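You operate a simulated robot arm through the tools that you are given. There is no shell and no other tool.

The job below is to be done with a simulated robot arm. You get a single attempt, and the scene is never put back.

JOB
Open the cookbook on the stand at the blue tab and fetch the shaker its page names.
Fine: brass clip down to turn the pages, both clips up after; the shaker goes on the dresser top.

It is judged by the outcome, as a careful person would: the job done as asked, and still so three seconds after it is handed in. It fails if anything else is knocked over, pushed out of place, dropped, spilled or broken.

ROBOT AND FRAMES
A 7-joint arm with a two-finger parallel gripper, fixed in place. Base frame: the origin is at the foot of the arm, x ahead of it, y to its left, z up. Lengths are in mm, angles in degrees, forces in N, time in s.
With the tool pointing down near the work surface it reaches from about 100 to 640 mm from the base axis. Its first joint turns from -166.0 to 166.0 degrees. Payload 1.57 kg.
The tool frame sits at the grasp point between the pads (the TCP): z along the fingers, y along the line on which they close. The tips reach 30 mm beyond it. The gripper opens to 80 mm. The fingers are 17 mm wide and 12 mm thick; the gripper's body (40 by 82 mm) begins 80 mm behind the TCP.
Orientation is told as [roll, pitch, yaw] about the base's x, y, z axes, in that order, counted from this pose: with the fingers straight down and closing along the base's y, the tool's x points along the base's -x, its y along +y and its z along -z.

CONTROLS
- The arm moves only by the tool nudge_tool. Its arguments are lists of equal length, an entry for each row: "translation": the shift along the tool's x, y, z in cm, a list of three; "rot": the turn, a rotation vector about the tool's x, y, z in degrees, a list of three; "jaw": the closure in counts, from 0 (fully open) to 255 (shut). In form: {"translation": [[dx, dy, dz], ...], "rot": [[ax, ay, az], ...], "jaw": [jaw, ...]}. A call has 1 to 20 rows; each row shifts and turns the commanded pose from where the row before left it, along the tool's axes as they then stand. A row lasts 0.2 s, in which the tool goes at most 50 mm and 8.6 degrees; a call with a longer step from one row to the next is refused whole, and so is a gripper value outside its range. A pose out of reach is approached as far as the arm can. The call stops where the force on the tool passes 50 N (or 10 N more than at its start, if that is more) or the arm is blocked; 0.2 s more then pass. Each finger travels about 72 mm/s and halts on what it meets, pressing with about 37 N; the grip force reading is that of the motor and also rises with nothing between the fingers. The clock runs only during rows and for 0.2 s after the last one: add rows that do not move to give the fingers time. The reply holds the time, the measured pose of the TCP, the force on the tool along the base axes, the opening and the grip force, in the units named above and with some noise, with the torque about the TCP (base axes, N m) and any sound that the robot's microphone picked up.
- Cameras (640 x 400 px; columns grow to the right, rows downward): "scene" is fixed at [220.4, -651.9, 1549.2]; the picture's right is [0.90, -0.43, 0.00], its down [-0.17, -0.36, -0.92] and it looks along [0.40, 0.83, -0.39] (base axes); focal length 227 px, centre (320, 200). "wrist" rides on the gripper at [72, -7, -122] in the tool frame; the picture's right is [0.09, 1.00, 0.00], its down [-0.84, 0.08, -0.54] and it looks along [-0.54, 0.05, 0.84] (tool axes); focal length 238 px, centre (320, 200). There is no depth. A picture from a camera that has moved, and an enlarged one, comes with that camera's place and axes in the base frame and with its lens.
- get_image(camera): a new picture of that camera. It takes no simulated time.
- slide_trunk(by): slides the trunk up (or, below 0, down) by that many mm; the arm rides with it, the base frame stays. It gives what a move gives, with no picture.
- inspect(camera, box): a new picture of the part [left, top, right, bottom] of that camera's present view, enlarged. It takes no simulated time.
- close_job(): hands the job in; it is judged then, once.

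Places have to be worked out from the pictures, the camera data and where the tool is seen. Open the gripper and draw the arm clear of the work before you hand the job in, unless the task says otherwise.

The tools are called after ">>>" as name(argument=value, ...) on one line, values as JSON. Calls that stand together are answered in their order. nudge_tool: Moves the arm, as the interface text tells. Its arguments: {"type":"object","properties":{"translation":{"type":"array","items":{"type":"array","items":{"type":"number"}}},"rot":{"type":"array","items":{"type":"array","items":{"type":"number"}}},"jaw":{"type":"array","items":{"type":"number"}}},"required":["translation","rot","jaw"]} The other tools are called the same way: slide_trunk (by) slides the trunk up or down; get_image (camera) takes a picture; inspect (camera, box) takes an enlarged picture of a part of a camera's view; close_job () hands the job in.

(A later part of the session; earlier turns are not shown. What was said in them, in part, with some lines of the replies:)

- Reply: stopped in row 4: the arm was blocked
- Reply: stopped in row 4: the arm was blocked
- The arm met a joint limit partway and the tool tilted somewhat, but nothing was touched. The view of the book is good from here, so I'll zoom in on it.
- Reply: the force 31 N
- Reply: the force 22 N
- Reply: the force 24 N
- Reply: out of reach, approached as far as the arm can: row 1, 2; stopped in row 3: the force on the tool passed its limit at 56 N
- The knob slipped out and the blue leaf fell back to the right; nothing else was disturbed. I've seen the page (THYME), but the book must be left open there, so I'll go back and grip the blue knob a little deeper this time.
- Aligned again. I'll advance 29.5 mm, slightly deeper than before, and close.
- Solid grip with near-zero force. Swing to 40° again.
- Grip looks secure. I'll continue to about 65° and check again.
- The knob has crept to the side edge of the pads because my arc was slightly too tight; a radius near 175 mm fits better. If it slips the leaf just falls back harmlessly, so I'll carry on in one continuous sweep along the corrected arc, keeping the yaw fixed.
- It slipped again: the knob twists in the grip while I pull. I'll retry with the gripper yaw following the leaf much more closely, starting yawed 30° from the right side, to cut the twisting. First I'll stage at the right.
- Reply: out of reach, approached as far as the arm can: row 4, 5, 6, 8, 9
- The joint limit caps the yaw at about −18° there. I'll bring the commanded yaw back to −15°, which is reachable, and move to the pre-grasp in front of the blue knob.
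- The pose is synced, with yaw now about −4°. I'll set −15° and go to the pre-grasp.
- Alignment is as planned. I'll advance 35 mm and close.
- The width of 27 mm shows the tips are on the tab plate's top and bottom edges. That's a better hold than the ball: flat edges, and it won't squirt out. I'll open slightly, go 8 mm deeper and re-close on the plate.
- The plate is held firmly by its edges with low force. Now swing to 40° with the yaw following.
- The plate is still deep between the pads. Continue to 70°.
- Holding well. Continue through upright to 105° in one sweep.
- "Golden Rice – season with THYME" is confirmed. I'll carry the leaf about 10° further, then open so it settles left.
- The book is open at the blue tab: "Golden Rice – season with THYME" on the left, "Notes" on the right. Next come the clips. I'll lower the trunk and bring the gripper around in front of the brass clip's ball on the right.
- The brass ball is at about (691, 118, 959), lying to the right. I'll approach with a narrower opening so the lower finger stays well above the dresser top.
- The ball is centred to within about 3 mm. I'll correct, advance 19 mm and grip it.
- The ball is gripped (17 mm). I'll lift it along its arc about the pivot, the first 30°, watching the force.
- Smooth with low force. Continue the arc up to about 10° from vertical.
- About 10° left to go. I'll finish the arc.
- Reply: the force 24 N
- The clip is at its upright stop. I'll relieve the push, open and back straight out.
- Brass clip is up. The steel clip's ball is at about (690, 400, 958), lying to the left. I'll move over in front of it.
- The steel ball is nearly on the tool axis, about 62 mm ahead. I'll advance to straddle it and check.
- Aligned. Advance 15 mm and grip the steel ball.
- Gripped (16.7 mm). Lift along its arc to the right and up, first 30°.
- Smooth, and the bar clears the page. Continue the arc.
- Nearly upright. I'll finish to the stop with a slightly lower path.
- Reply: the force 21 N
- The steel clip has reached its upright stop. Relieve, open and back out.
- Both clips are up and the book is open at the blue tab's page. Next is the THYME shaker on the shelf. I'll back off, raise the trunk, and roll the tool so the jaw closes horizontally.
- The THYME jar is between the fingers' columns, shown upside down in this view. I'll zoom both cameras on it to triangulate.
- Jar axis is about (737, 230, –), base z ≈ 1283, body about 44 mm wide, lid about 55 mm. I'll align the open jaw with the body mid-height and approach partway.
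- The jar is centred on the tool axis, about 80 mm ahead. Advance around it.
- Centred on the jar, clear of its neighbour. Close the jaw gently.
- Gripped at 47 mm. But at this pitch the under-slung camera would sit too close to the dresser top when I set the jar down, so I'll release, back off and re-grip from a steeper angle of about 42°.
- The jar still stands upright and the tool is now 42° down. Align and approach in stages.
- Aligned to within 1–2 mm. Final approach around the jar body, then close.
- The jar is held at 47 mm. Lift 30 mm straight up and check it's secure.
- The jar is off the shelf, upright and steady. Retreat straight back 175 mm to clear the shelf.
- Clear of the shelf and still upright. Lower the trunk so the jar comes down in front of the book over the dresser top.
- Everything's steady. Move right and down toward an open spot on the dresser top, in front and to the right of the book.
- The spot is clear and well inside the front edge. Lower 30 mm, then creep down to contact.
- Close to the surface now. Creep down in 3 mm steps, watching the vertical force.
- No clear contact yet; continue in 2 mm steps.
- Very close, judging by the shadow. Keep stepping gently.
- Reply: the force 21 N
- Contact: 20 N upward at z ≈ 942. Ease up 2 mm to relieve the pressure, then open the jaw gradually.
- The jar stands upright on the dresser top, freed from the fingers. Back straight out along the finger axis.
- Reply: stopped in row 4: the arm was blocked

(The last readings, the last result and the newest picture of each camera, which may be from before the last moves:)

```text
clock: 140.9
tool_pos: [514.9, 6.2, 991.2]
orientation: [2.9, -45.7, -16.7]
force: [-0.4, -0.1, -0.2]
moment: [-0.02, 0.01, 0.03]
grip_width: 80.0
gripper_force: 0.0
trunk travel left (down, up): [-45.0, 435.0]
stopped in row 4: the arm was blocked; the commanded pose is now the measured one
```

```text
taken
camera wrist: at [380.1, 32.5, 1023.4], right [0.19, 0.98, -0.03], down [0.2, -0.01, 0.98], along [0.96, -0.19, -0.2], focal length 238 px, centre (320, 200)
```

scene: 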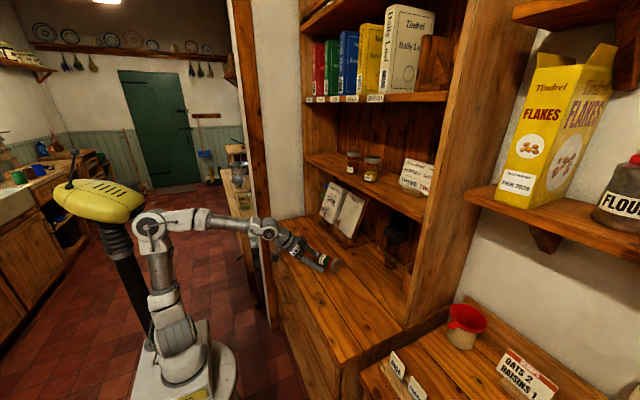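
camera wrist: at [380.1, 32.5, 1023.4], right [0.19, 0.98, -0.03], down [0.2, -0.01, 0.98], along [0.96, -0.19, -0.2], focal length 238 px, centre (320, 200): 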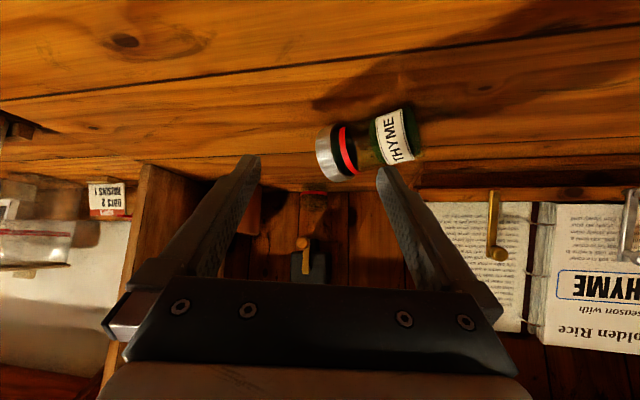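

The arm swung sideways unexpectedly on the retreat and struck the jar. Stop and look closely before doing anything.

>>> inspect(camera="scene", box=[280, 210, 370, 280])

>>> inspect(camera="wrist", box=[230, 60, 470, 220])

```text
5.71 times, centred on (325, 245) of scene
camera zoom: at [220.4, -651.9, 1549.2], right [0.9, -0.43, 0.0], down [-0.17, -0.36, -0.92], along [0.4, 0.83, -0.39], focal length 1299 px, centre (291, -57)
```

zoom: 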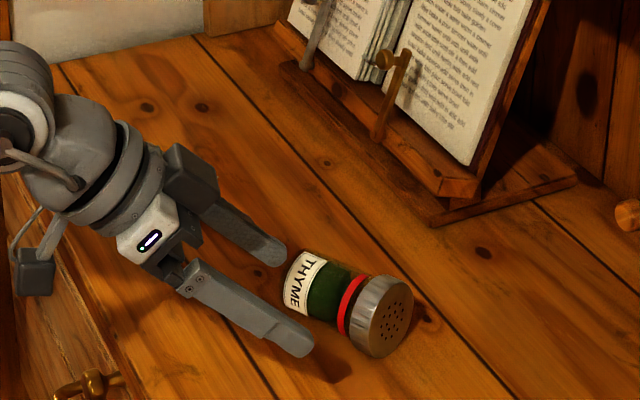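

```text
2.50 times, centred on (350, 140) of wrist
camera zoom: at [380.1, 32.5, 1023.4], right [0.19, 0.98, -0.03], down [0.2, -0.01, 0.98], along [0.96, -0.19, -0.2], focal length 596 px, centre (245, 350)
```

zoom: 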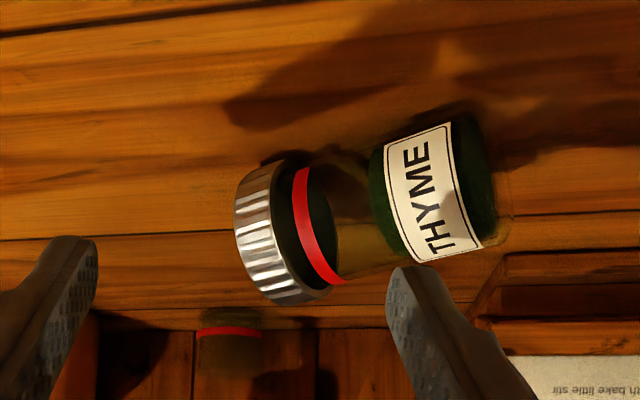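

The jar is lying on its side on the dresser top. It's intact, with the lid on and the contents still inside, and nothing else was touched. The retreat hit the arm's inner reach limit. I'll raise the arm straight up with the trunk, which is clear of the jar, then re-assess so I can stand it back up.

>>> slide_trunk(by=150)

>>> get_image(camera="scene")

>>> inspect(camera="scene", box=[290, 220, 370, 280])

>>> get_image(camera="wrist")

```text
clock: 142.6
tool_pos: [513.3, 4.2, 1140.6]
orientation: [3.0, -45.8, -16.9]
force: [-0.1, 0.2, 0.3]
moment: [0.0, 0.01, 0.0]
grip_width: 80.1
gripper_force: 0.2
trunk travel left (down, up): [-195.0, 285.0]
```

```text
taken
```

scene: 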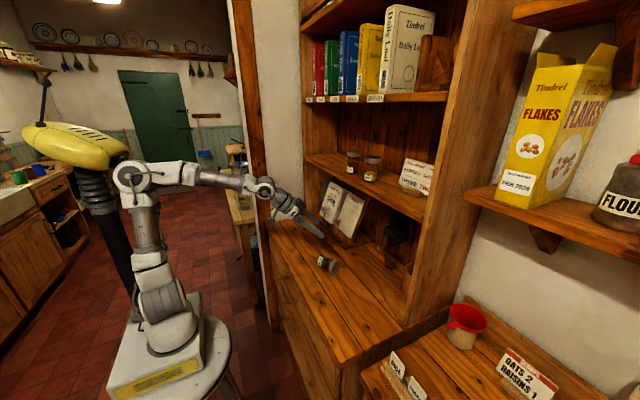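

```text
6.67 times, centred on (330, 250) of scene
camera zoom: at [220.4, -651.9, 1549.2], right [0.9, -0.43, 0.0], down [-0.17, -0.36, -0.92], along [0.4, 0.83, -0.39], focal length 1515 px, centre (253, -133)
```

zoom: 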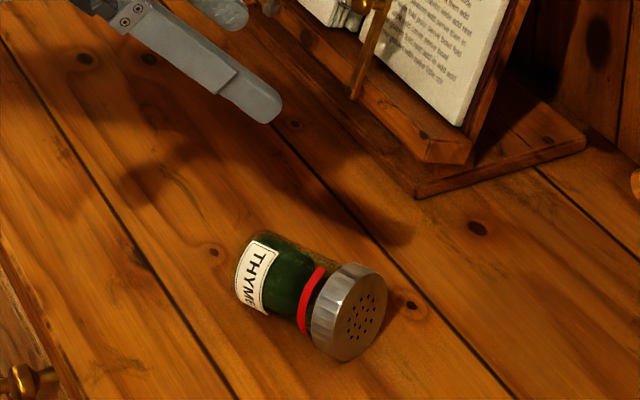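

```text
taken
camera wrist: at [379.8, 31.5, 1173.4], right [0.19, 0.98, -0.03], down [0.2, -0.01, 0.98], along [0.96, -0.19, -0.2], focal length 238 px, centre (320, 200)
```

wrist: 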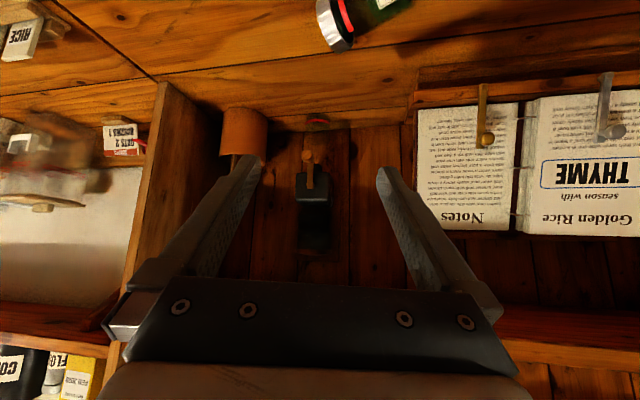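

The jar rests on its side, axis from base (565, 70) to lid (606, −2), with nothing spilled on the top and both clips and the book fine. Plan: grip its body from above with the jaw across its axis, lift, rotate it upright in the air, and set it down. First, point the tool straight down.

>>> nudge_tool(translation=[[0, 0, 0], [0, 0, 0], [0, 0, 0], [0, 0, 0], [0, 0, 0], [0, 0, 0], [0, 0, 0]], rot=[[0, 7.6, 0], [0, 7.6, 0], [0, 7.6, 0], [0, 7.6, 0], [0, 7.6, 0], [0, 7.6, 0], [0, 0, 0]], jaw=[0, 0, 0, 0, 0, 0, 0])

>>> get_image(camera="wrist")

```text
clock: 144.2
tool_pos: [514.4, 8.9, 1141.4]
orientation: [1.9, -0.1, -14.2]
force: [0.3, 0.3, 0.3]
moment: [-0.01, -0.05, -0.01]
grip_width: 79.7
gripper_force: 0.0
trunk travel left (down, up): [-195.0, 285.0]
```

```text
taken
camera wrist: at [442.3, 16.5, 1261.9], right [0.16, 0.99, 0.03], down [0.82, -0.15, 0.55], along [0.54, -0.06, -0.84], focal length 238 px, centre (320, 200)
```

wrist: 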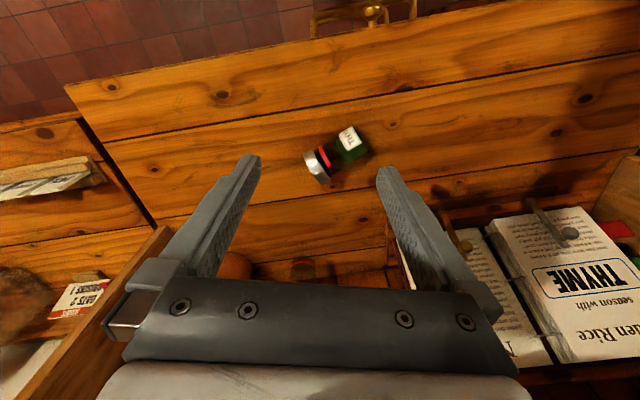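

The tool points down; the jar's axis is at about −65° yaw. Turn the jaw square to it and move above the jar body.

>>> nudge_tool(translation=[[0, 0, 0], [0, 0, 0], [0, 0, 0], [0, 0, 0], [0, 0, 0], [0, 0, 0], [0, 0, 0], [0, 0, 0]], rot=[[0, 0, 7.2], [0, 0, 7.2], [0, 0, 7.2], [0, 0, 7.2], [0, 0, 7.2], [0, 0, 7.2], [0, 0, 7.2], [0, 0, 0]], jaw=[0, 0, 0, 0, 0, 0, 0, 0])

>>> get_image(camera="wrist")

```text
clock: 146.0
tool_pos: [514.0, 8.6, 1142.6]
orientation: [1.4, 1.3, -64.7]
force: [-0.4, 0.1, -0.5]
moment: [-0.02, 0.01, 0.05]
grip_width: 80.0
gripper_force: 0.1
trunk travel left (down, up): [-195.0, 285.0]
```

```text
taken
camera wrist: at [476.4, 67.2, 1263.9], right [0.86, 0.51, 0.03], down [0.42, -0.74, 0.52], along [0.29, -0.44, -0.85], focal length 238 px, centre (320, 200)
```

wrist: 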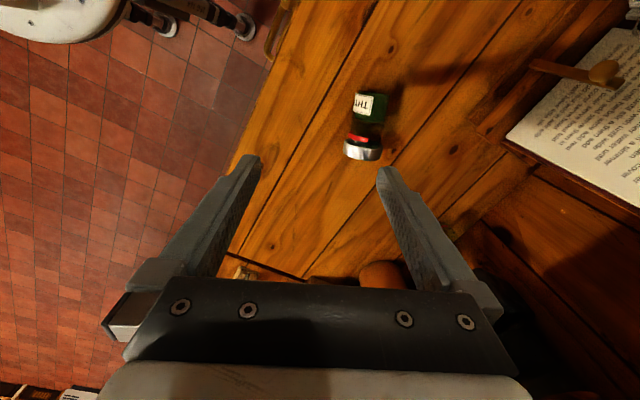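

Yaw matches the jar's axis (−64°). Now tilt the tool 25° so that the later upright pose stays clear of the surface, and move to a pre-grasp above the jar.

>>> nudge_tool(translation=[[0, 0, 0], [0, 0, 0], [0, 0, 0], [0, 0, 0]], rot=[[0, 7.9, 0], [0, 7.9, 0], [0, 7.9, 0], [0, 0, 0]], jaw=[0, 0, 0, 0])

>>> nudge_tool(translation=[[-2.5, 1.85, 2.0], [-2.5, 1.85, 2.0], [-2.5, 1.85, 2.0], [-2.5, 1.85, 2.0], [0, 0, 0]], rot=[[0, 0, 0], [0, 0, 0], [0, 0, 0], [0, 0, 0], [0, 0, 0]], jaw=[0, 0, 0, 0, 0])

>>> get_image(camera="wrist")

>>> inspect(camera="scene", box=[280, 200, 380, 280])

```text
clock: 147.0
tool_pos: [513.2, 7.4, 1141.4]
orientation: [1.4, 25.0, -64.0]
force: [0.3, -0.6, 0.1]
moment: [0.0, -0.02, 0.01]
grip_width: 80.1
gripper_force: 0.0
trunk travel left (down, up): [-195.0, 285.0]
```

```text
clock: 148.2
tool_pos: [602.9, -6.2, 1026.6]
orientation: [1.6, 24.9, -64.0]
force: [0.3, -0.3, 0.2]
moment: [0.0, 0.01, 0.01]
grip_width: 80.0
gripper_force: 0.0
out of reach, approached as far as the arm can: row 4
trunk travel left (down, up): [-195.0, 285.0]
```

```text
taken
camera wrist: at [588.8, 1.5, 1165.5], right [0.86, 0.5, 0.06], down [0.49, -0.86, 0.14], along [0.13, -0.09, -0.99], focal length 238 px, centre (320, 200)
```

wrist: 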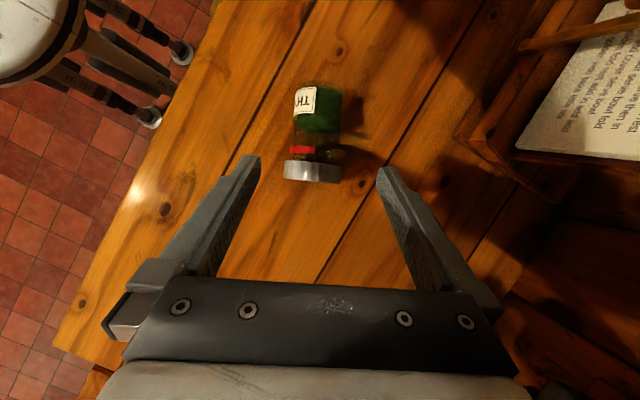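

```text
5.00 times, centred on (330, 240) of scene
camera zoom: at [220.4, -651.9, 1549.2], right [0.9, -0.43, 0.0], down [-0.17, -0.36, -0.92], along [0.4, 0.83, -0.39], focal length 1136 px, centre (270, 0)
```

zoom: 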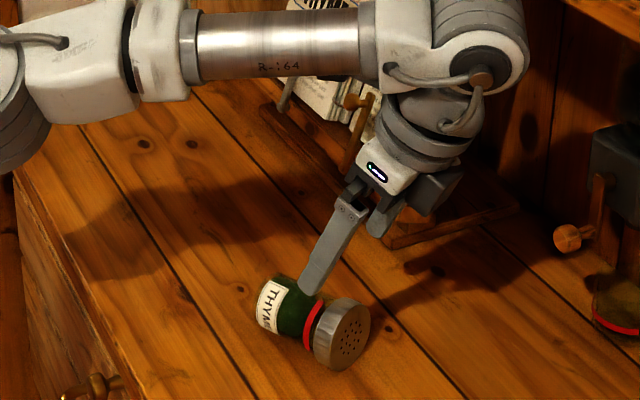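

The pose is good but near maximum reach. I'll shift to directly above the grip point, which is closer in, then descend with the trunk.

>>> nudge_tool(translation=[[1.95, -0.05, 0.91], [1.95, -0.05, 0.91], [0, 0, 0]], rot=[[0, 0, 0], [0, 0, 0], [0, 0, 0]], jaw=[0, 0, 0])

>>> get_image(camera="wrist")

```text
clock: 149.0
tool_pos: [582.3, 31.4, 1026.0]
orientation: [1.4, 25.0, -64.1]
force: [-0.7, -0.1, 0.3]
moment: [-0.03, 0.0, -0.02]
grip_width: 80.1
gripper_force: 0.0
trunk travel left (down, up): [-195.0, 285.0]
```

```text
taken
camera wrist: at [568.8, 40.0, 1165.4], right [0.86, 0.5, 0.06], down [0.49, -0.86, 0.14], along [0.12, -0.09, -0.99], focal length 238 px, centre (320, 200)
```

wrist: 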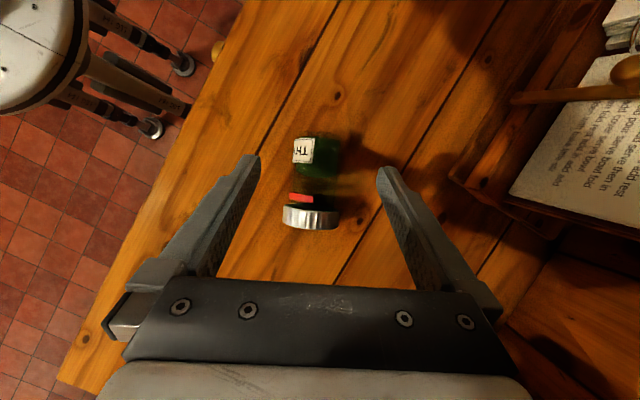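

Jar centred to about 3 mm. Correct that and descend 60 mm with the trunk, then re-check clearance.

>>> nudge_tool(translation=[[0, -0.25, 0], [0, 0, 0]], rot=[[0, 0, 0], [0, 0, 0]], jaw=[0, 0])

>>> slide_trunk(by=-60)

>>> get_image(camera="wrist")

>>> inspect(camera="scene", box=[290, 210, 370, 280])

```text
clock: 149.6
tool_pos: [580.0, 31.7, 1025.9]
orientation: [1.6, 25.0, -64.0]
force: [-0.3, 0.3, -0.1]
moment: [-0.01, 0.02, -0.01]
grip_width: 80.0
gripper_force: 0.1
trunk travel left (down, up): [-195.0, 285.0]
```

```text
clock: 150.6
tool_pos: [580.8, 30.8, 965.7]
orientation: [1.5, 25.0, -64.0]
force: [-0.1, -0.4, 0.2]
moment: [0.0, 0.01, -0.01]
grip_width: 80.0
gripper_force: 0.1
trunk travel left (down, up): [-135.0, 345.0]
```

```text
taken
camera wrist: at [566.5, 38.7, 1105.8], right [0.86, 0.5, 0.06], down [0.49, -0.86, 0.14], along [0.12, -0.09, -0.99], focal length 238 px, centre (320, 200)
```

wrist: 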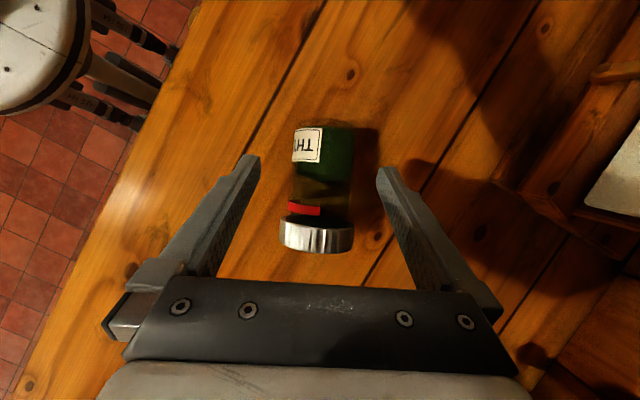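

```text
5.71 times, centred on (330, 245) of scene
camera zoom: at [220.4, -651.9, 1549.2], right [0.9, -0.43, 0.0], down [-0.17, -0.36, -0.92], along [0.4, 0.83, -0.39], focal length 1299 px, centre (263, -57)
```

zoom: 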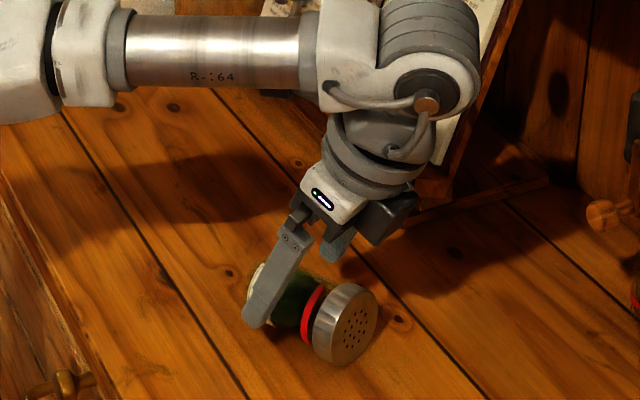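

Centred. Descend the last 27 mm, leaving a few mm under the fingertips, and close.

>>> slide_trunk(by=-27)

>>> nudge_tool(translation=[[0, 0, 0], [0, 0, 0], [0, 0, 0], [0, 0, 0], [0, 0, 0]], rot=[[0, 0, 0], [0, 0, 0], [0, 0, 0], [0, 0, 0], [0, 0, 0]], jaw=[50, 85, 110, 150, 170])

>>> get_image(camera="wrist")

>>> inspect(camera="scene", box=[290, 210, 370, 280])

```text
clock: 151.4
tool_pos: [580.6, 30.6, 938.8]
orientation: [1.5, 24.9, -64.0]
force: [0.3, -0.3, 0.3]
moment: [0.0, 0.01, 0.01]
grip_width: 80.1
gripper_force: 0.1
trunk travel left (down, up): [-108.0, 372.0]
```

```text
clock: 152.6
tool_pos: [579.7, 30.8, 939.0]
orientation: [1.4, 25.0, -64.0]
force: [0.3, 0.3, -0.3]
moment: [-0.02, -0.03, -0.03]
grip_width: 43.8
gripper_force: 37.1
trunk travel left (down, up): [-108.0, 372.0]
```

```text
taken
camera wrist: at [566.5, 38.7, 1078.7], right [0.86, 0.5, 0.06], down [0.49, -0.86, 0.14], along [0.12, -0.09, -0.99], focal length 238 px, centre (320, 200)
```

wrist: 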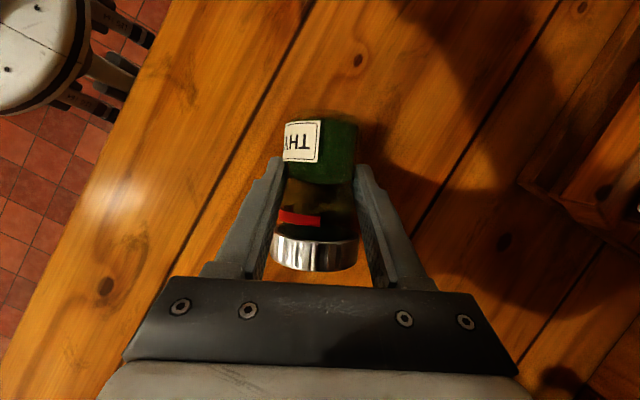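

```text
5.71 times, centred on (330, 245) of scene
camera zoom: at [220.4, -651.9, 1549.2], right [0.9, -0.43, 0.0], down [-0.17, -0.36, -0.92], along [0.4, 0.83, -0.39], focal length 1299 px, centre (263, -57)
```

zoom: 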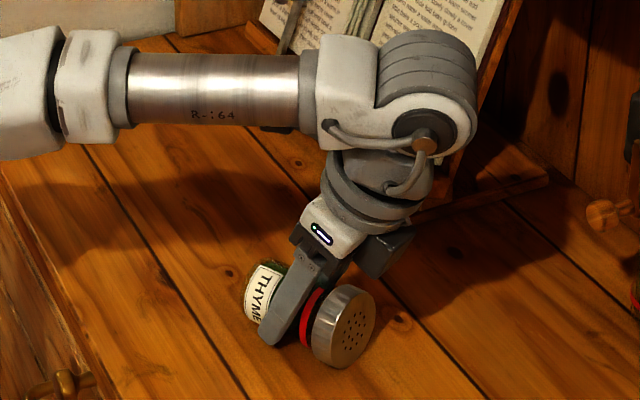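

Gripped (44 mm at the upper body). Lift with the trunk and check that the jar comes up with the gripper.

>>> slide_trunk(by=40)

>>> inspect(camera="scene", box=[290, 200, 370, 270])

>>> get_image(camera="wrist")

```text
clock: 153.4
tool_pos: [580.8, 31.1, 977.6]
orientation: [1.5, 25.1, -64.0]
force: [0.3, 0.9, -1.9]
moment: [0.03, -0.02, -0.03]
grip_width: 43.9
gripper_force: 37.3
trunk travel left (down, up): [-148.0, 332.0]
```

```text
5.71 times, centred on (330, 235) of scene
camera zoom: at [220.4, -651.9, 1549.2], right [0.9, -0.43, 0.0], down [-0.17, -0.36, -0.92], along [0.4, 0.83, -0.39], focal length 1299 px, centre (263, 0)
```

zoom: 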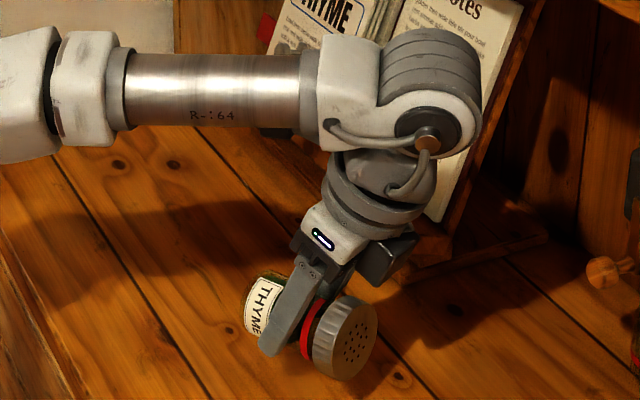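

```text
taken
camera wrist: at [566.6, 38.8, 1118.7], right [0.86, 0.5, 0.06], down [0.49, -0.86, 0.14], along [0.12, -0.09, -0.99], focal length 238 px, centre (320, 200)
```

wrist: 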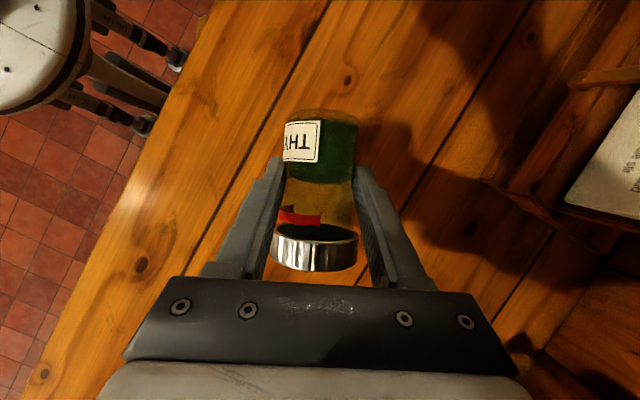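

The jar is up with the gripper. Raise further, bring it inward, and yaw so the lid points straight ahead before turning it upright.

>>> slide_trunk(by=80)

>>> nudge_tool(translation=[[1.0, -1.7, 0.47], [1.0, -1.7, 0.47], [1.0, -1.7, 0.47], [0, 0, 0], [0, 0, 0], [0, 0, 0], [0, 0, 0], [0, 0, 0], [0, 0, 0], [0, 0, 0], [0, 0, 0], [0, 0, 0]], rot=[[0, 0, 0], [0, 0, 0], [0, 0, 0], [3.38, 0, -7.25], [3.38, 0, -7.25], [3.38, 0, -7.25], [3.38, 0, -7.25], [3.38, 0, -7.25], [3.38, 0, -7.25], [3.38, 0, -7.25], [3.38, 0, -7.25], [0, 0, 0]], jaw=[170, 170, 170, 170, 170, 170, 170, 170, 170, 170, 170, 170])

>>> get_image(camera="wrist")

>>> get_image(camera="scene")

```text
clock: 154.6
tool_pos: [581.0, 30.2, 1058.6]
orientation: [1.5, 24.9, -63.9]
force: [0.2, 0.5, -1.4]
moment: [0.02, -0.03, 0.01]
grip_width: 43.7
gripper_force: 37.1
trunk travel left (down, up): [-228.0, 252.0]
```

```text
clock: 157.2
tool_pos: [520.4, 38.4, 1057.7]
orientation: [0.6, 23.8, -0.3]
force: [-0.8, 0.1, -1.4]
moment: [0.01, -0.02, 0.0]
grip_width: 43.8
gripper_force: 37.3
trunk travel left (down, up): [-228.0, 252.0]
```

```text
taken
camera wrist: at [504.4, 30.9, 1197.0], right [-0.07, 1.0, 0.05], down [0.98, 0.07, 0.16], along [0.16, 0.06, -0.99], focal length 238 px, centre (320, 200)
```

wrist: 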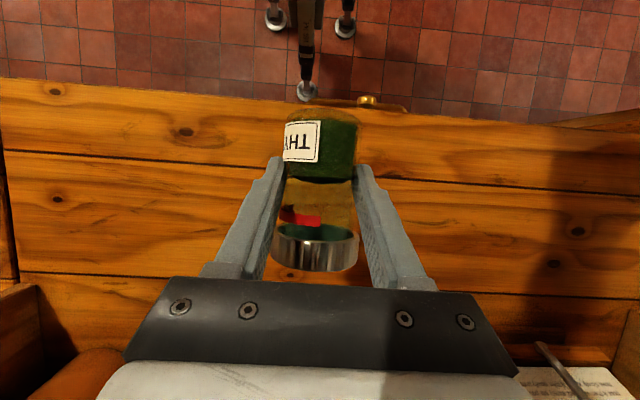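

```text
taken
```

scene: 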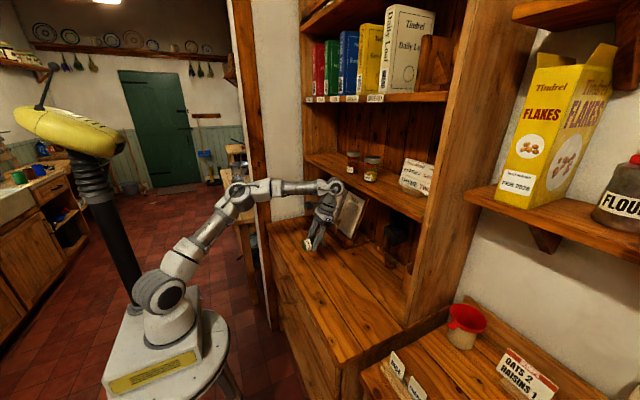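

Lid now points straight ahead. Rotate the jar upright in the air, moving slightly outward to stay clear of the inner reach limit. First 75°, then check.

>>> nudge_tool(translation=[[-0.64, 0, -0.28], [-0.67, 0, -0.19], [-0.69, 0, -0.09], [-0.7, 0, 0.01], [-0.69, 0, 0.11], [0, 0, 0]], rot=[[0, -8.2, 0], [0, -8.2, 0], [0, -8.2, 0], [0, -8.2, 0], [0, -8.2, 0], [0, 0, 0]], jaw=[170, 170, 170, 170, 170, 170])

>>> nudge_tool(translation=[[-0.67, 0, 0.21], [-0.63, 0, 0.3], [-0.58, 0, 0.39], [-0.52, 0, 0.47], [0, 0, 0]], rot=[[0, -8.2, 0], [0, -8.2, 0], [0, -8.2, 0], [0, -8.2, 0], [0, 0, 0]], jaw=[170, 170, 170, 170, 170])

>>> get_image(camera="wrist")

>>> inspect(camera="scene", box=[260, 170, 380, 260])

```text
clock: 158.6
tool_pos: [555.8, 38.5, 1057.1]
orientation: [0.6, -17.2, -1.0]
force: [0.0, -0.3, -1.0]
moment: [-0.02, -0.01, -0.02]
grip_width: 43.7
gripper_force: 36.9
trunk travel left (down, up): [-228.0, 252.0]
```

```text
clock: 159.8
tool_pos: [582.6, 37.5, 1057.1]
orientation: [0.9, -50.0, -1.3]
force: [-0.2, 0.0, -0.9]
moment: [0.03, 0.0, 0.0]
grip_width: 43.6
gripper_force: 37.1
trunk travel left (down, up): [-228.0, 252.0]
```

```text
taken
camera wrist: at [443.8, 32.8, 1079.9], right [-0.05, 1.0, -0.06], down [0.12, 0.07, 0.99], along [0.99, 0.04, -0.12], focal length 238 px, centre (320, 200)
```

wrist: 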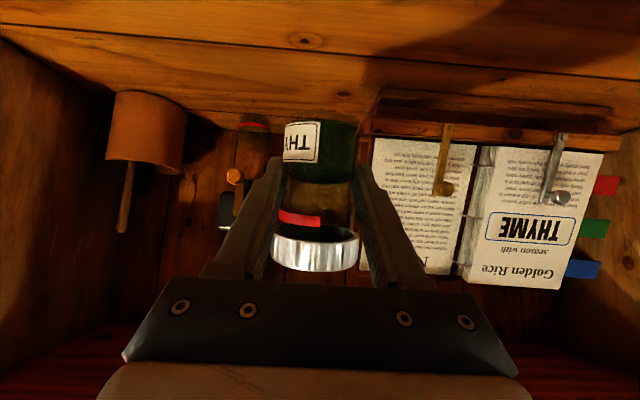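

```text
4.44 times, centred on (320, 215) of scene
camera zoom: at [220.4, -651.9, 1549.2], right [0.9, -0.43, 0.0], down [-0.17, -0.36, -0.92], along [0.4, 0.83, -0.39], focal length 1010 px, centre (320, 133)
```

zoom: 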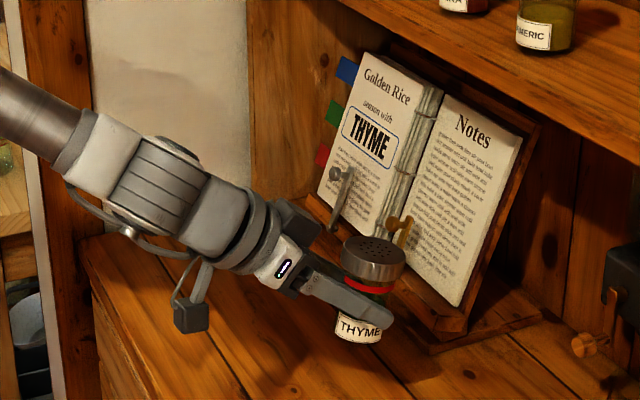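

Nearly upright; it still leans forward about 10°. Rotate a bit more and measure.

>>> nudge_tool(translation=[[-0.45, 0, 0.54], [-0.2, 0, 0.3], [0, 0, 0]], rot=[[0, -5.5, 0], [0, -5.5, 0], [0, 0, 0]], jaw=[170, 170, 170])

>>> get_image(camera="wrist")

>>> inspect(camera="scene", box=[300, 200, 370, 260])

```text
clock: 160.6
tool_pos: [593.6, 37.8, 1056.6]
orientation: [1.0, -61.1, -1.7]
force: [0.4, 0.5, -1.3]
moment: [0.02, -0.02, -0.01]
grip_width: 43.4
gripper_force: 37.7
trunk travel left (down, up): [-228.0, 252.0]
```

```text
taken
camera wrist: at [453.1, 33.2, 1052.9], right [-0.03, 1.0, -0.07], down [-0.07, 0.07, 1.0], along [1.0, 0.04, 0.07], focal length 238 px, centre (320, 200)
```

wrist: 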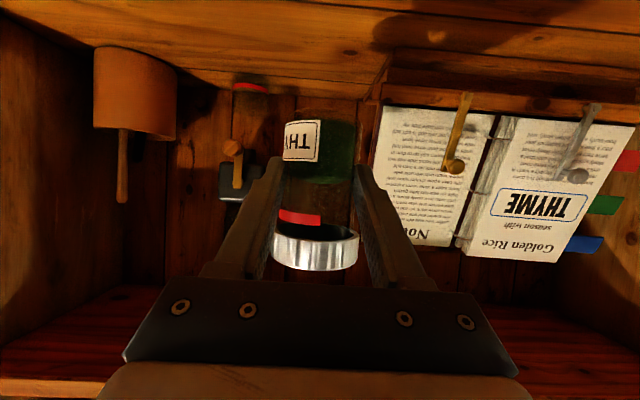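

```text
6.67 times, centred on (335, 230) of scene
camera zoom: at [220.4, -651.9, 1549.2], right [0.9, -0.43, 0.0], down [-0.17, -0.36, -0.92], along [0.4, 0.83, -0.39], focal length 1515 px, centre (220, 0)
```

zoom: 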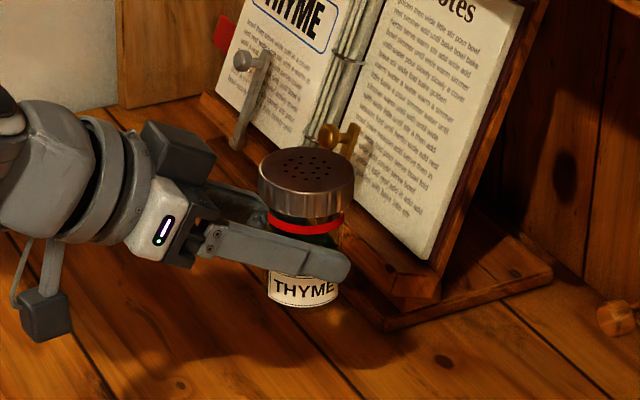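

Looks upright now. Zoom in to measure the lean precisely before setting down.

>>> inspect(camera="scene", box=[335, 218, 359, 250])

>>> inspect(camera="wrist", box=[250, 90, 380, 290])

>>> inspect(camera="scene", box=[340, 142, 390, 190])

```text
12.50 times, centred on (347, 234) of scene
camera zoom: at [220.4, -651.9, 1549.2], right [0.9, -0.43, 0.0], down [-0.17, -0.36, -0.92], along [0.4, 0.83, -0.39], focal length 2841 px, centre (-18, -225)
```

zoom: 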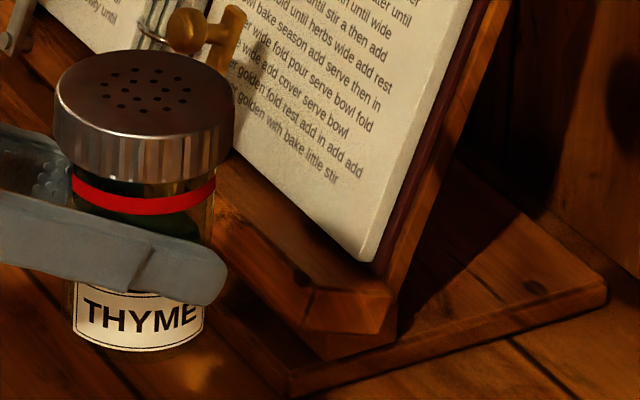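

```text
2.00 times, centred on (315, 190) of wrist
camera zoom: at [453.1, 33.2, 1052.9], right [-0.03, 1.0, -0.07], down [-0.07, 0.07, 1.0], along [1.0, 0.04, 0.07], focal length 477 px, centre (330, 220)
```

zoom: 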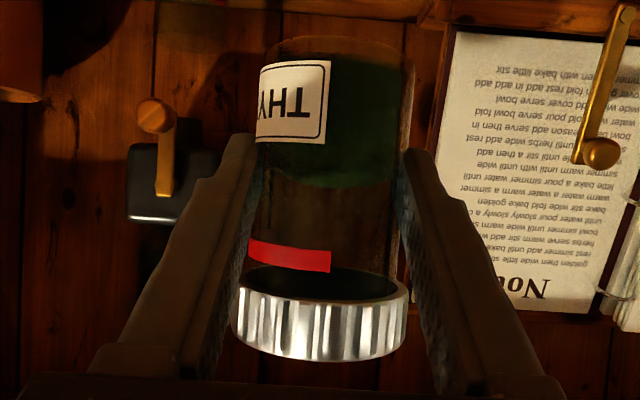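

```text
8.33 times, centred on (365, 166) of scene
camera zoom: at [220.4, -651.9, 1549.2], right [0.9, -0.43, 0.0], down [-0.17, -0.36, -0.92], along [0.4, 0.83, -0.39], focal length 1894 px, centre (-55, 483)
```

zoom: 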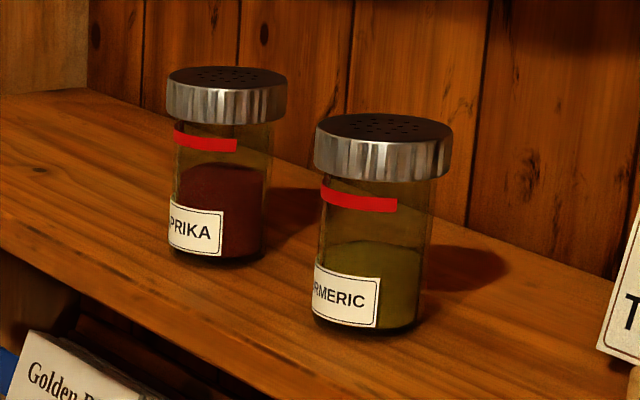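

By measurement the jar is upright within about 1°. Lower it with the trunk, then creep to contact.

>>> slide_trunk(by=-85)

>>> inspect(camera="scene", box=[310, 220, 370, 270])

>>> get_image(camera="wrist")

```text
clock: 161.8
tool_pos: [594.1, 37.0, 972.0]
orientation: [1.2, -61.0, -1.8]
force: [0.1, 1.0, -1.2]
moment: [0.0, 0.03, 0.02]
grip_width: 43.6
gripper_force: 37.2
trunk travel left (down, up): [-143.0, 337.0]
```

```text
8.00 times, centred on (340, 245) of scene
camera zoom: at [220.4, -651.9, 1549.2], right [0.9, -0.43, 0.0], down [-0.17, -0.36, -0.92], along [0.4, 0.83, -0.39], focal length 1818 px, centre (160, -160)
```

zoom: 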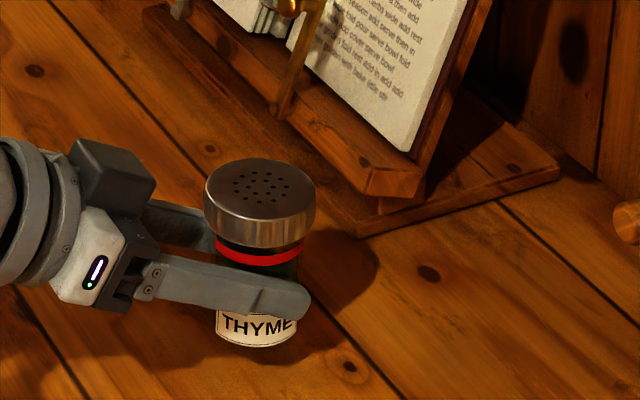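

```text
taken
camera wrist: at [453.0, 33.1, 967.9], right [-0.03, 1.0, -0.07], down [-0.07, 0.07, 1.0], along [1.0, 0.04, 0.07], focal length 238 px, centre (320, 200)
```

wrist: 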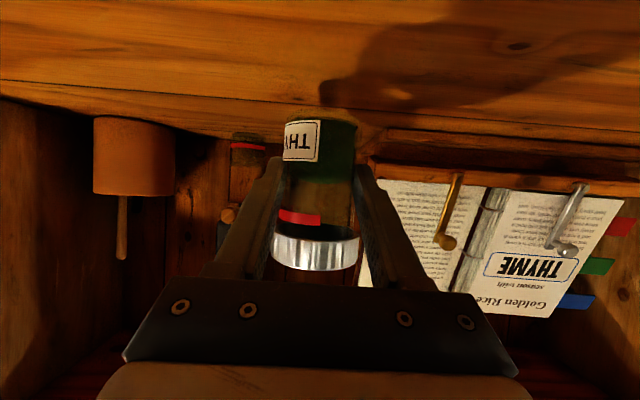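

About 25 mm to go by my estimate. Lower 15 mm, then creep.

>>> nudge_tool(translation=[[0.44, 0, 0.24], [0.44, 0, 0.24], [0.44, 0, 0.24], [0, 0, 0]], rot=[[0, 0, 0], [0, 0, 0], [0, 0, 0], [0, 0, 0]], jaw=[170, 170, 170, 170])

>>> inspect(camera="scene", box=[310, 220, 370, 270])

```text
clock: 162.8
tool_pos: [593.1, 38.7, 957.0]
orientation: [1.4, -60.9, -1.8]
force: [0.2, 0.7, -1.6]
moment: [0.01, 0.01, 0.03]
grip_width: 43.7
gripper_force: 37.2
trunk travel left (down, up): [-143.0, 337.0]
```

```text
8.00 times, centred on (340, 245) of scene
camera zoom: at [220.4, -651.9, 1549.2], right [0.9, -0.43, 0.0], down [-0.17, -0.36, -0.92], along [0.4, 0.83, -0.39], focal length 1818 px, centre (160, -160)
```

zoom: 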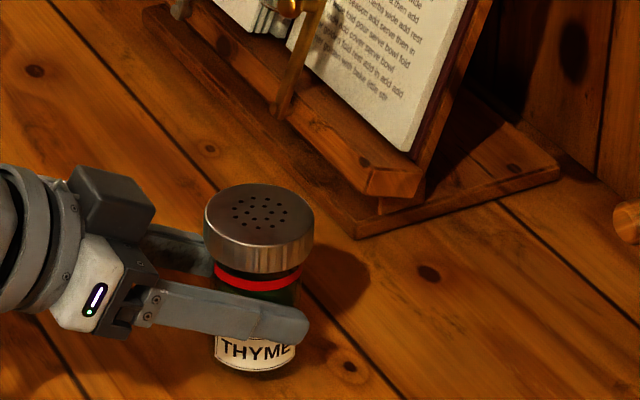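

Close to the surface. Creep 2 mm at a time, checking the vertical force.

>>> nudge_tool(translation=[[0.175, 0, 0.097], [0.175, 0, 0.097], [0, 0, 0]], rot=[[0, 0, 0], [0, 0, 0], [0, 0, 0]], jaw=[170, 170, 170])

>>> nudge_tool(translation=[[0.13, 0, 0.07], [0.13, 0, 0.07], [0, 0, 0]], rot=[[0, 0, 0], [0, 0, 0], [0, 0, 0]], jaw=[170, 170, 170])

```text
clock: 163.6
tool_pos: [593.8, 38.2, 953.0]
orientation: [1.2, -60.9, -1.8]
force: [0.7, 0.5, -2.7]
moment: [-0.01, 0.02, 0.0]
grip_width: 43.5
gripper_force: 37.6
trunk travel left (down, up): [-143.0, 337.0]
```

```text
clock: 164.4
tool_pos: [594.4, 39.4, 949.5]
orientation: [1.1, -61.0, -1.7]
force: [0.4, -0.3, -1.2]
moment: [0.0, 0.07, -0.01]
grip_width: 43.5
gripper_force: 36.3
trunk travel left (down, up): [-143.0, 337.0]
```

Still no contact; continue creeping.

>>> nudge_tool(translation=[[0.13, 0, 0.07], [0.13, 0, 0.07], [0, 0, 0]], rot=[[0, 0, 0], [0, 0, 0], [0, 0, 0]], jaw=[170, 170, 170])

>>> inspect(camera="scene", box=[325, 230, 357, 270])

```text
clock: 165.2
tool_pos: [593.6, 37.2, 948.2]
orientation: [1.4, -61.1, -1.8]
force: [0.2, -0.3, -1.1]
moment: [-0.01, 0.02, -0.02]
grip_width: 43.6
gripper_force: 37.3
trunk travel left (down, up): [-143.0, 337.0]
```

```text
10.00 times, centred on (341, 250) of scene
camera zoom: at [220.4, -651.9, 1549.2], right [0.9, -0.43, 0.0], down [-0.17, -0.36, -0.92], along [0.4, 0.83, -0.39], focal length 2273 px, centre (110, -300)
```

zoom: 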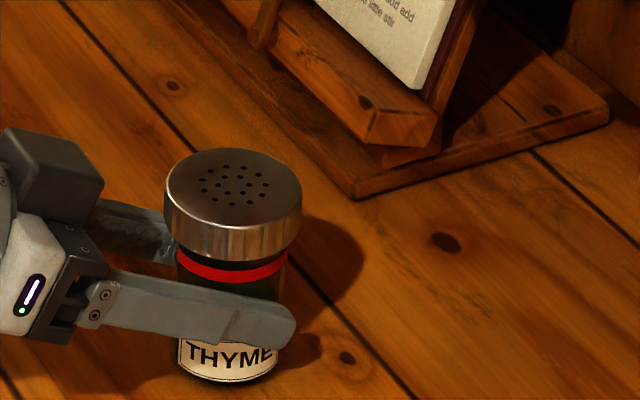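

>>> nudge_tool(translation=[[0.11, 0, 0.06], [0.11, 0, 0.06], [0, 0, 0]], rot=[[0, 0, 0], [0, 0, 0], [0, 0, 0]], jaw=[170, 170, 170])

>>> nudge_tool(translation=[[0.11, 0, 0.06], [0.11, 0, 0.06], [0, 0, 0]], rot=[[0, 0, 0], [0, 0, 0], [0, 0, 0]], jaw=[170, 170, 170])

```text
clock: 166.0
tool_pos: [593.8, 39.1, 947.2]
orientation: [1.3, -61.2, -2.0]
force: [-1.0, 1.1, 9.8]
moment: [-0.07, -0.31, 0.05]
grip_width: 43.5
gripper_force: 37.1
trunk travel left (down, up): [-143.0, 337.0]
```

```text
clock: 166.8
tool_pos: [593.0, 38.8, 944.6]
orientation: [1.4, -61.3, -1.8]
force: [1.5, 3.8, 20.9]
moment: [-0.21, -0.57, 0.08]
grip_width: 43.8
gripper_force: 37.5
trunk travel left (down, up): [-143.0, 337.0]
```

Contact made (21 N), slightly forward-edge first, so it leans forward by a degree or so. Ease the pressure with a 1° correction, then open gradually.

>>> nudge_tool(translation=[[-0.1, 0, -0.05], [0, 0, 0]], rot=[[0, -1.2, 0], [0, 0, 0]], jaw=[170, 170])

```text
clock: 167.4
tool_pos: [592.9, 38.4, 943.4]
orientation: [1.4, -62.2, -1.8]
force: [-1.8, 3.6, 18.1]
moment: [-0.15, 0.15, -0.05]
grip_width: 43.6
gripper_force: 36.4
trunk travel left (down, up): [-143.0, 337.0]
```

The contact moved to the rear edge, so flat is about midway. Correct back 0.5°, relieve the load, and release slowly.

>>> nudge_tool(translation=[[-0.12, 0, -0.07], [0, 0, 0]], rot=[[0, 0.5, 0], [0, 0, 0]], jaw=[170, 170])

>>> nudge_tool(translation=[[-0.09, 0, -0.05], [0, 0, 0]], rot=[[0, 0, 0], [0, 0, 0]], jaw=[170, 170])

```text
clock: 168.0
tool_pos: [592.7, 38.1, 943.7]
orientation: [1.2, -61.6, -1.7]
force: [2.1, 2.1, 5.8]
moment: [-0.11, -0.16, 0.04]
grip_width: 43.4
gripper_force: 36.7
trunk travel left (down, up): [-143.0, 337.0]
```

```text
clock: 168.6
tool_pos: [592.3, 38.7, 944.4]
orientation: [1.2, -61.7, -1.9]
force: [0.5, 0.0, -1.7]
moment: [0.05, 0.05, 0.03]
grip_width: 43.7
gripper_force: 37.3
trunk travel left (down, up): [-143.0, 337.0]
```

Load is now just the jar's own weight, base at the surface. Open slowly.

>>> nudge_tool(translation=[[0, 0, 0], [0, 0, 0], [0, 0, 0], [0, 0, 0], [0, 0, 0], [0, 0, 0], [0, 0, 0]], rot=[[0, 0, 0], [0, 0, 0], [0, 0, 0], [0, 0, 0], [0, 0, 0], [0, 0, 0], [0, 0, 0]], jaw=[130, 114, 108, 95, 60, 20, 0])

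>>> get_image(camera="wrist")

>>> inspect(camera="scene", box=[310, 215, 370, 270])

```text
clock: 170.2
tool_pos: [593.8, 37.5, 946.2]
orientation: [1.3, -61.6, -1.8]
force: [-0.6, 0.2, -0.1]
moment: [0.03, -0.02, 0.0]
grip_width: 79.9
gripper_force: 0.1
trunk travel left (down, up): [-143.0, 337.0]
```

```text
taken
camera wrist: at [452.7, 33.4, 939.6], right [-0.03, 1.0, -0.07], down [-0.08, 0.07, 0.99], along [1.0, 0.04, 0.08], focal length 238 px, centre (320, 200)
```

wrist: 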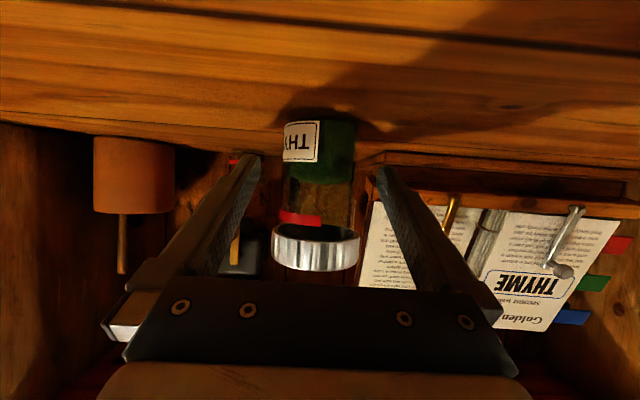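

```text
7.27 times, centred on (340, 242) of scene
camera zoom: at [220.4, -651.9, 1549.2], right [0.9, -0.43, 0.0], down [-0.17, -0.36, -0.92], along [0.4, 0.83, -0.39], focal length 1653 px, centre (174, -109)
```

zoom: 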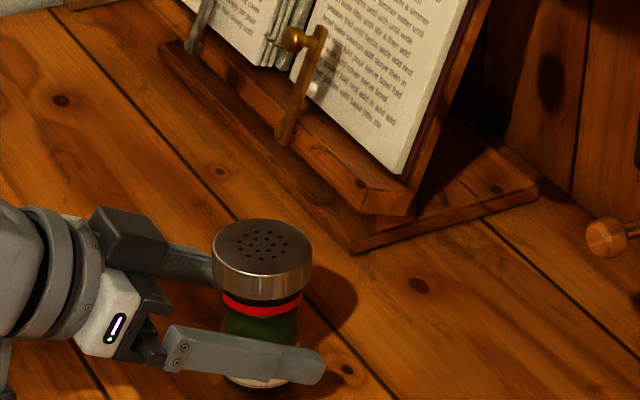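

The jar stands upright and free between the open fingers. Retreat straight up with the trunk, so there's no lateral arm motion, until the fingers are well above the lid.

>>> slide_trunk(by=150)

>>> get_image(camera="scene")

>>> inspect(camera="scene", box=[290, 180, 390, 270])

>>> get_image(camera="wrist")

```text
clock: 171.9
tool_pos: [592.8, 37.8, 1095.3]
orientation: [1.3, -61.7, -1.8]
force: [0.2, -0.4, -0.1]
moment: [-0.02, 0.0, -0.01]
grip_width: 79.8
gripper_force: 0.0
trunk travel left (down, up): [-293.0, 187.0]
```

```text
taken
```

scene: 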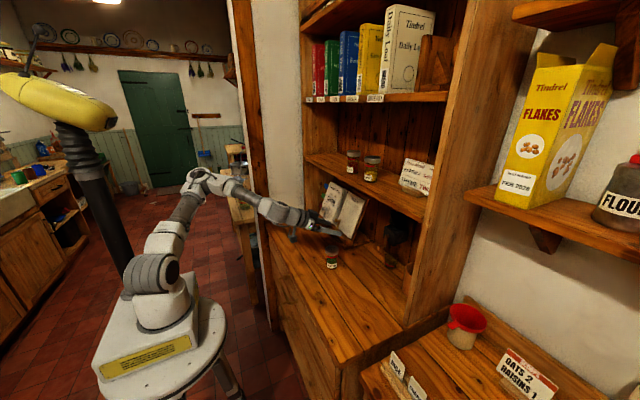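

```text
4.44 times, centred on (340, 225) of scene
camera zoom: at [220.4, -651.9, 1549.2], right [0.9, -0.43, 0.0], down [-0.17, -0.36, -0.92], along [0.4, 0.83, -0.39], focal length 1010 px, centre (231, 89)
```

zoom: 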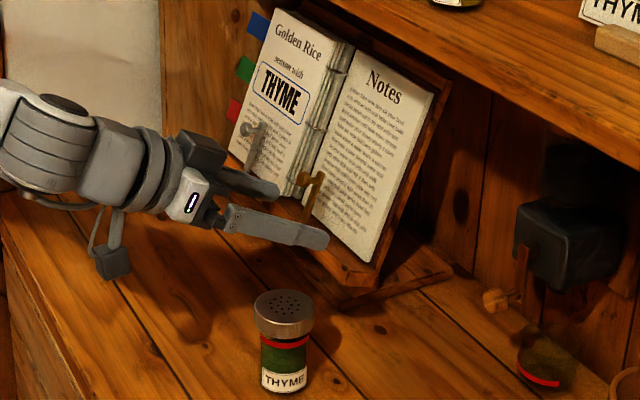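

```text
taken
camera wrist: at [452.7, 33.4, 1089.5], right [-0.03, 1.0, -0.07], down [-0.08, 0.07, 0.99], along [1.0, 0.04, 0.08], focal length 238 px, centre (320, 200)
```

wrist: 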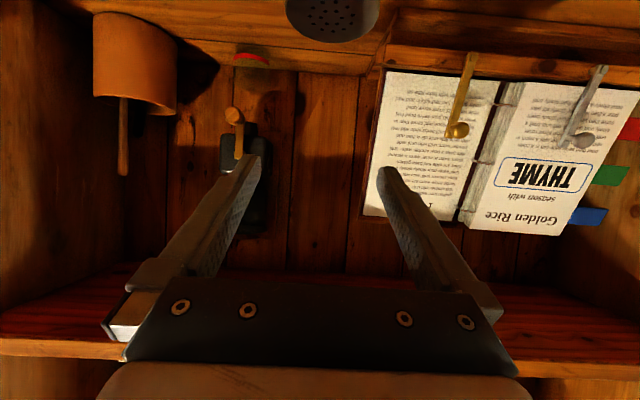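

The shaker stands upright on the dresser top, the book is open at "Golden Rice – THYME", and both clips are up. Raise further and draw the arm back a little, checking as I go.

>>> slide_trunk(by=120)

>>> nudge_tool(translation=[[0.95, 0, -1.76], [0.95, 0, -1.76], [0.95, 0, -1.76], [0, 0, 0]], rot=[[0, 0, 0], [0, 0, 0], [0, 0, 0], [0, 0, 0]], jaw=[0, 0, 0, 0])

>>> get_image(camera="scene")

>>> inspect(camera="scene", box=[290, 170, 400, 280])

>>> inspect(camera="scene", box=[320, 130, 450, 220])

```text
clock: 173.4
tool_pos: [593.6, 38.9, 1215.8]
orientation: [1.3, -61.7, -1.8]
force: [-0.9, -0.2, -0.9]
moment: [-0.05, 0.01, 0.0]
grip_width: 79.7
gripper_force: 0.1
trunk travel left (down, up): [-413.0, 67.0]
```

```text
clock: 174.4
tool_pos: [532.2, 39.3, 1215.8]
orientation: [1.3, -61.8, -1.7]
force: [-0.2, -0.4, 0.0]
moment: [0.0, 0.01, 0.01]
grip_width: 79.9
gripper_force: 0.0
trunk travel left (down, up): [-413.0, 67.0]
```

```text
taken
```

scene: 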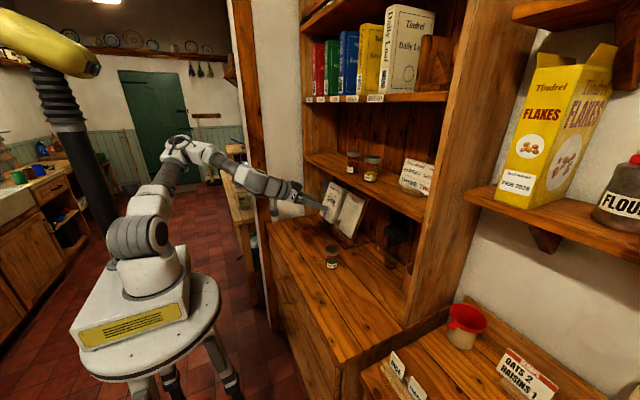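

```text
3.64 times, centred on (345, 225) of scene
camera zoom: at [220.4, -651.9, 1549.2], right [0.9, -0.43, 0.0], down [-0.17, -0.36, -0.92], along [0.4, 0.83, -0.39], focal length 826 px, centre (229, 109)
```

zoom: 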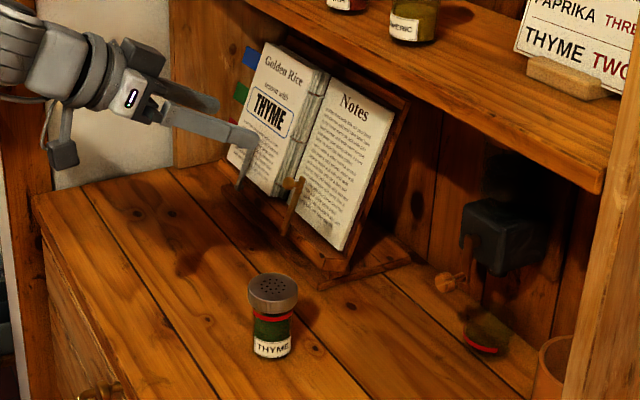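

```text
4.44 times, centred on (385, 175) of scene
camera zoom: at [220.4, -651.9, 1549.2], right [0.9, -0.43, 0.0], down [-0.17, -0.36, -0.92], along [0.4, 0.83, -0.39], focal length 1010 px, centre (31, 311)
```

zoom: 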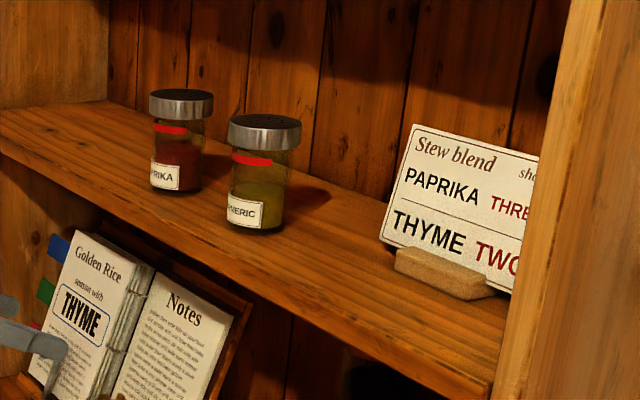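

All other items are in place. One last check of the clips and book from the wrist camera.

>>> get_image(camera="wrist")

>>> inspect(camera="scene", box=[315, 175, 375, 235])

```text
taken
camera wrist: at [392.1, 34.7, 1209.3], right [-0.03, 1.0, -0.07], down [-0.08, 0.07, 0.99], along [1.0, 0.04, 0.08], focal length 238 px, centre (320, 200)
```

wrist: 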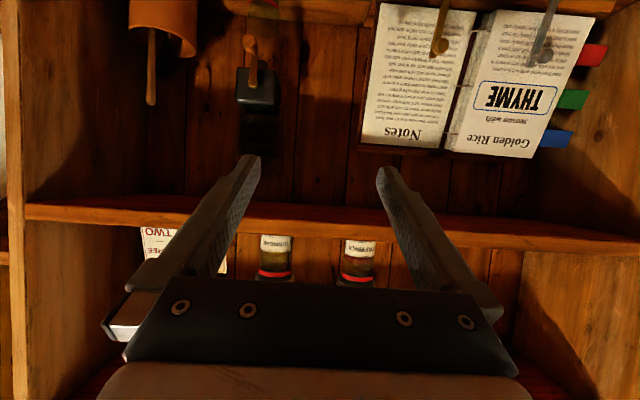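

```text
6.67 times, centred on (345, 205) of scene
camera zoom: at [220.4, -651.9, 1549.2], right [0.9, -0.43, 0.0], down [-0.17, -0.36, -0.92], along [0.4, 0.83, -0.39], focal length 1515 px, centre (153, 167)
```

zoom: 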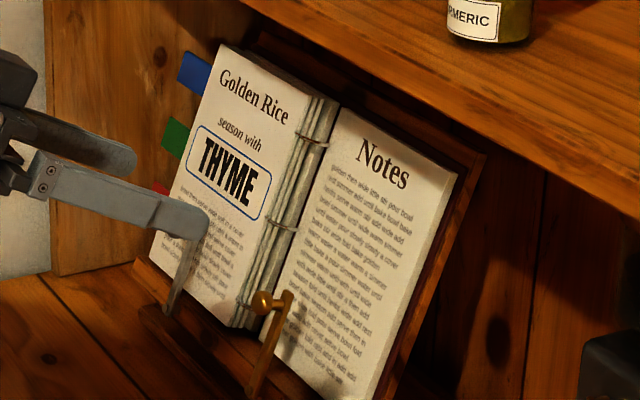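

The book is open at the blue tab with both clips up, the thyme shaker stands upright on the dresser top, the gripper is open and the arm is clear. Handing in.

>>> close_job()

```text
The job is handed in.
```

The cookbook is open at the blue tab's page, "Golden Rice – season with THYME". Both clips are up, and the thyme shaker is standing upright on the dresser top. The gripper is open and the arm is clear of the work. I've handed the job in, but the result hasn't come back.

**Shaker knocked over:** after I first set the shaker down, the arm reached a limit while backing away. It swung sideways and tipped the shaker onto its side. I picked it up again, turned it upright and set it back down. I saw nothing spilled in the pictures, but the lid has holes, so I can't rule out a trace of thyme.

**Blue leaf:** the blue leaf slipped out of the grip twice and fell back before I turned it on the third try. I took the other two shakers, the grinder, the cup and the cards to be undisturbed from the last pictures.
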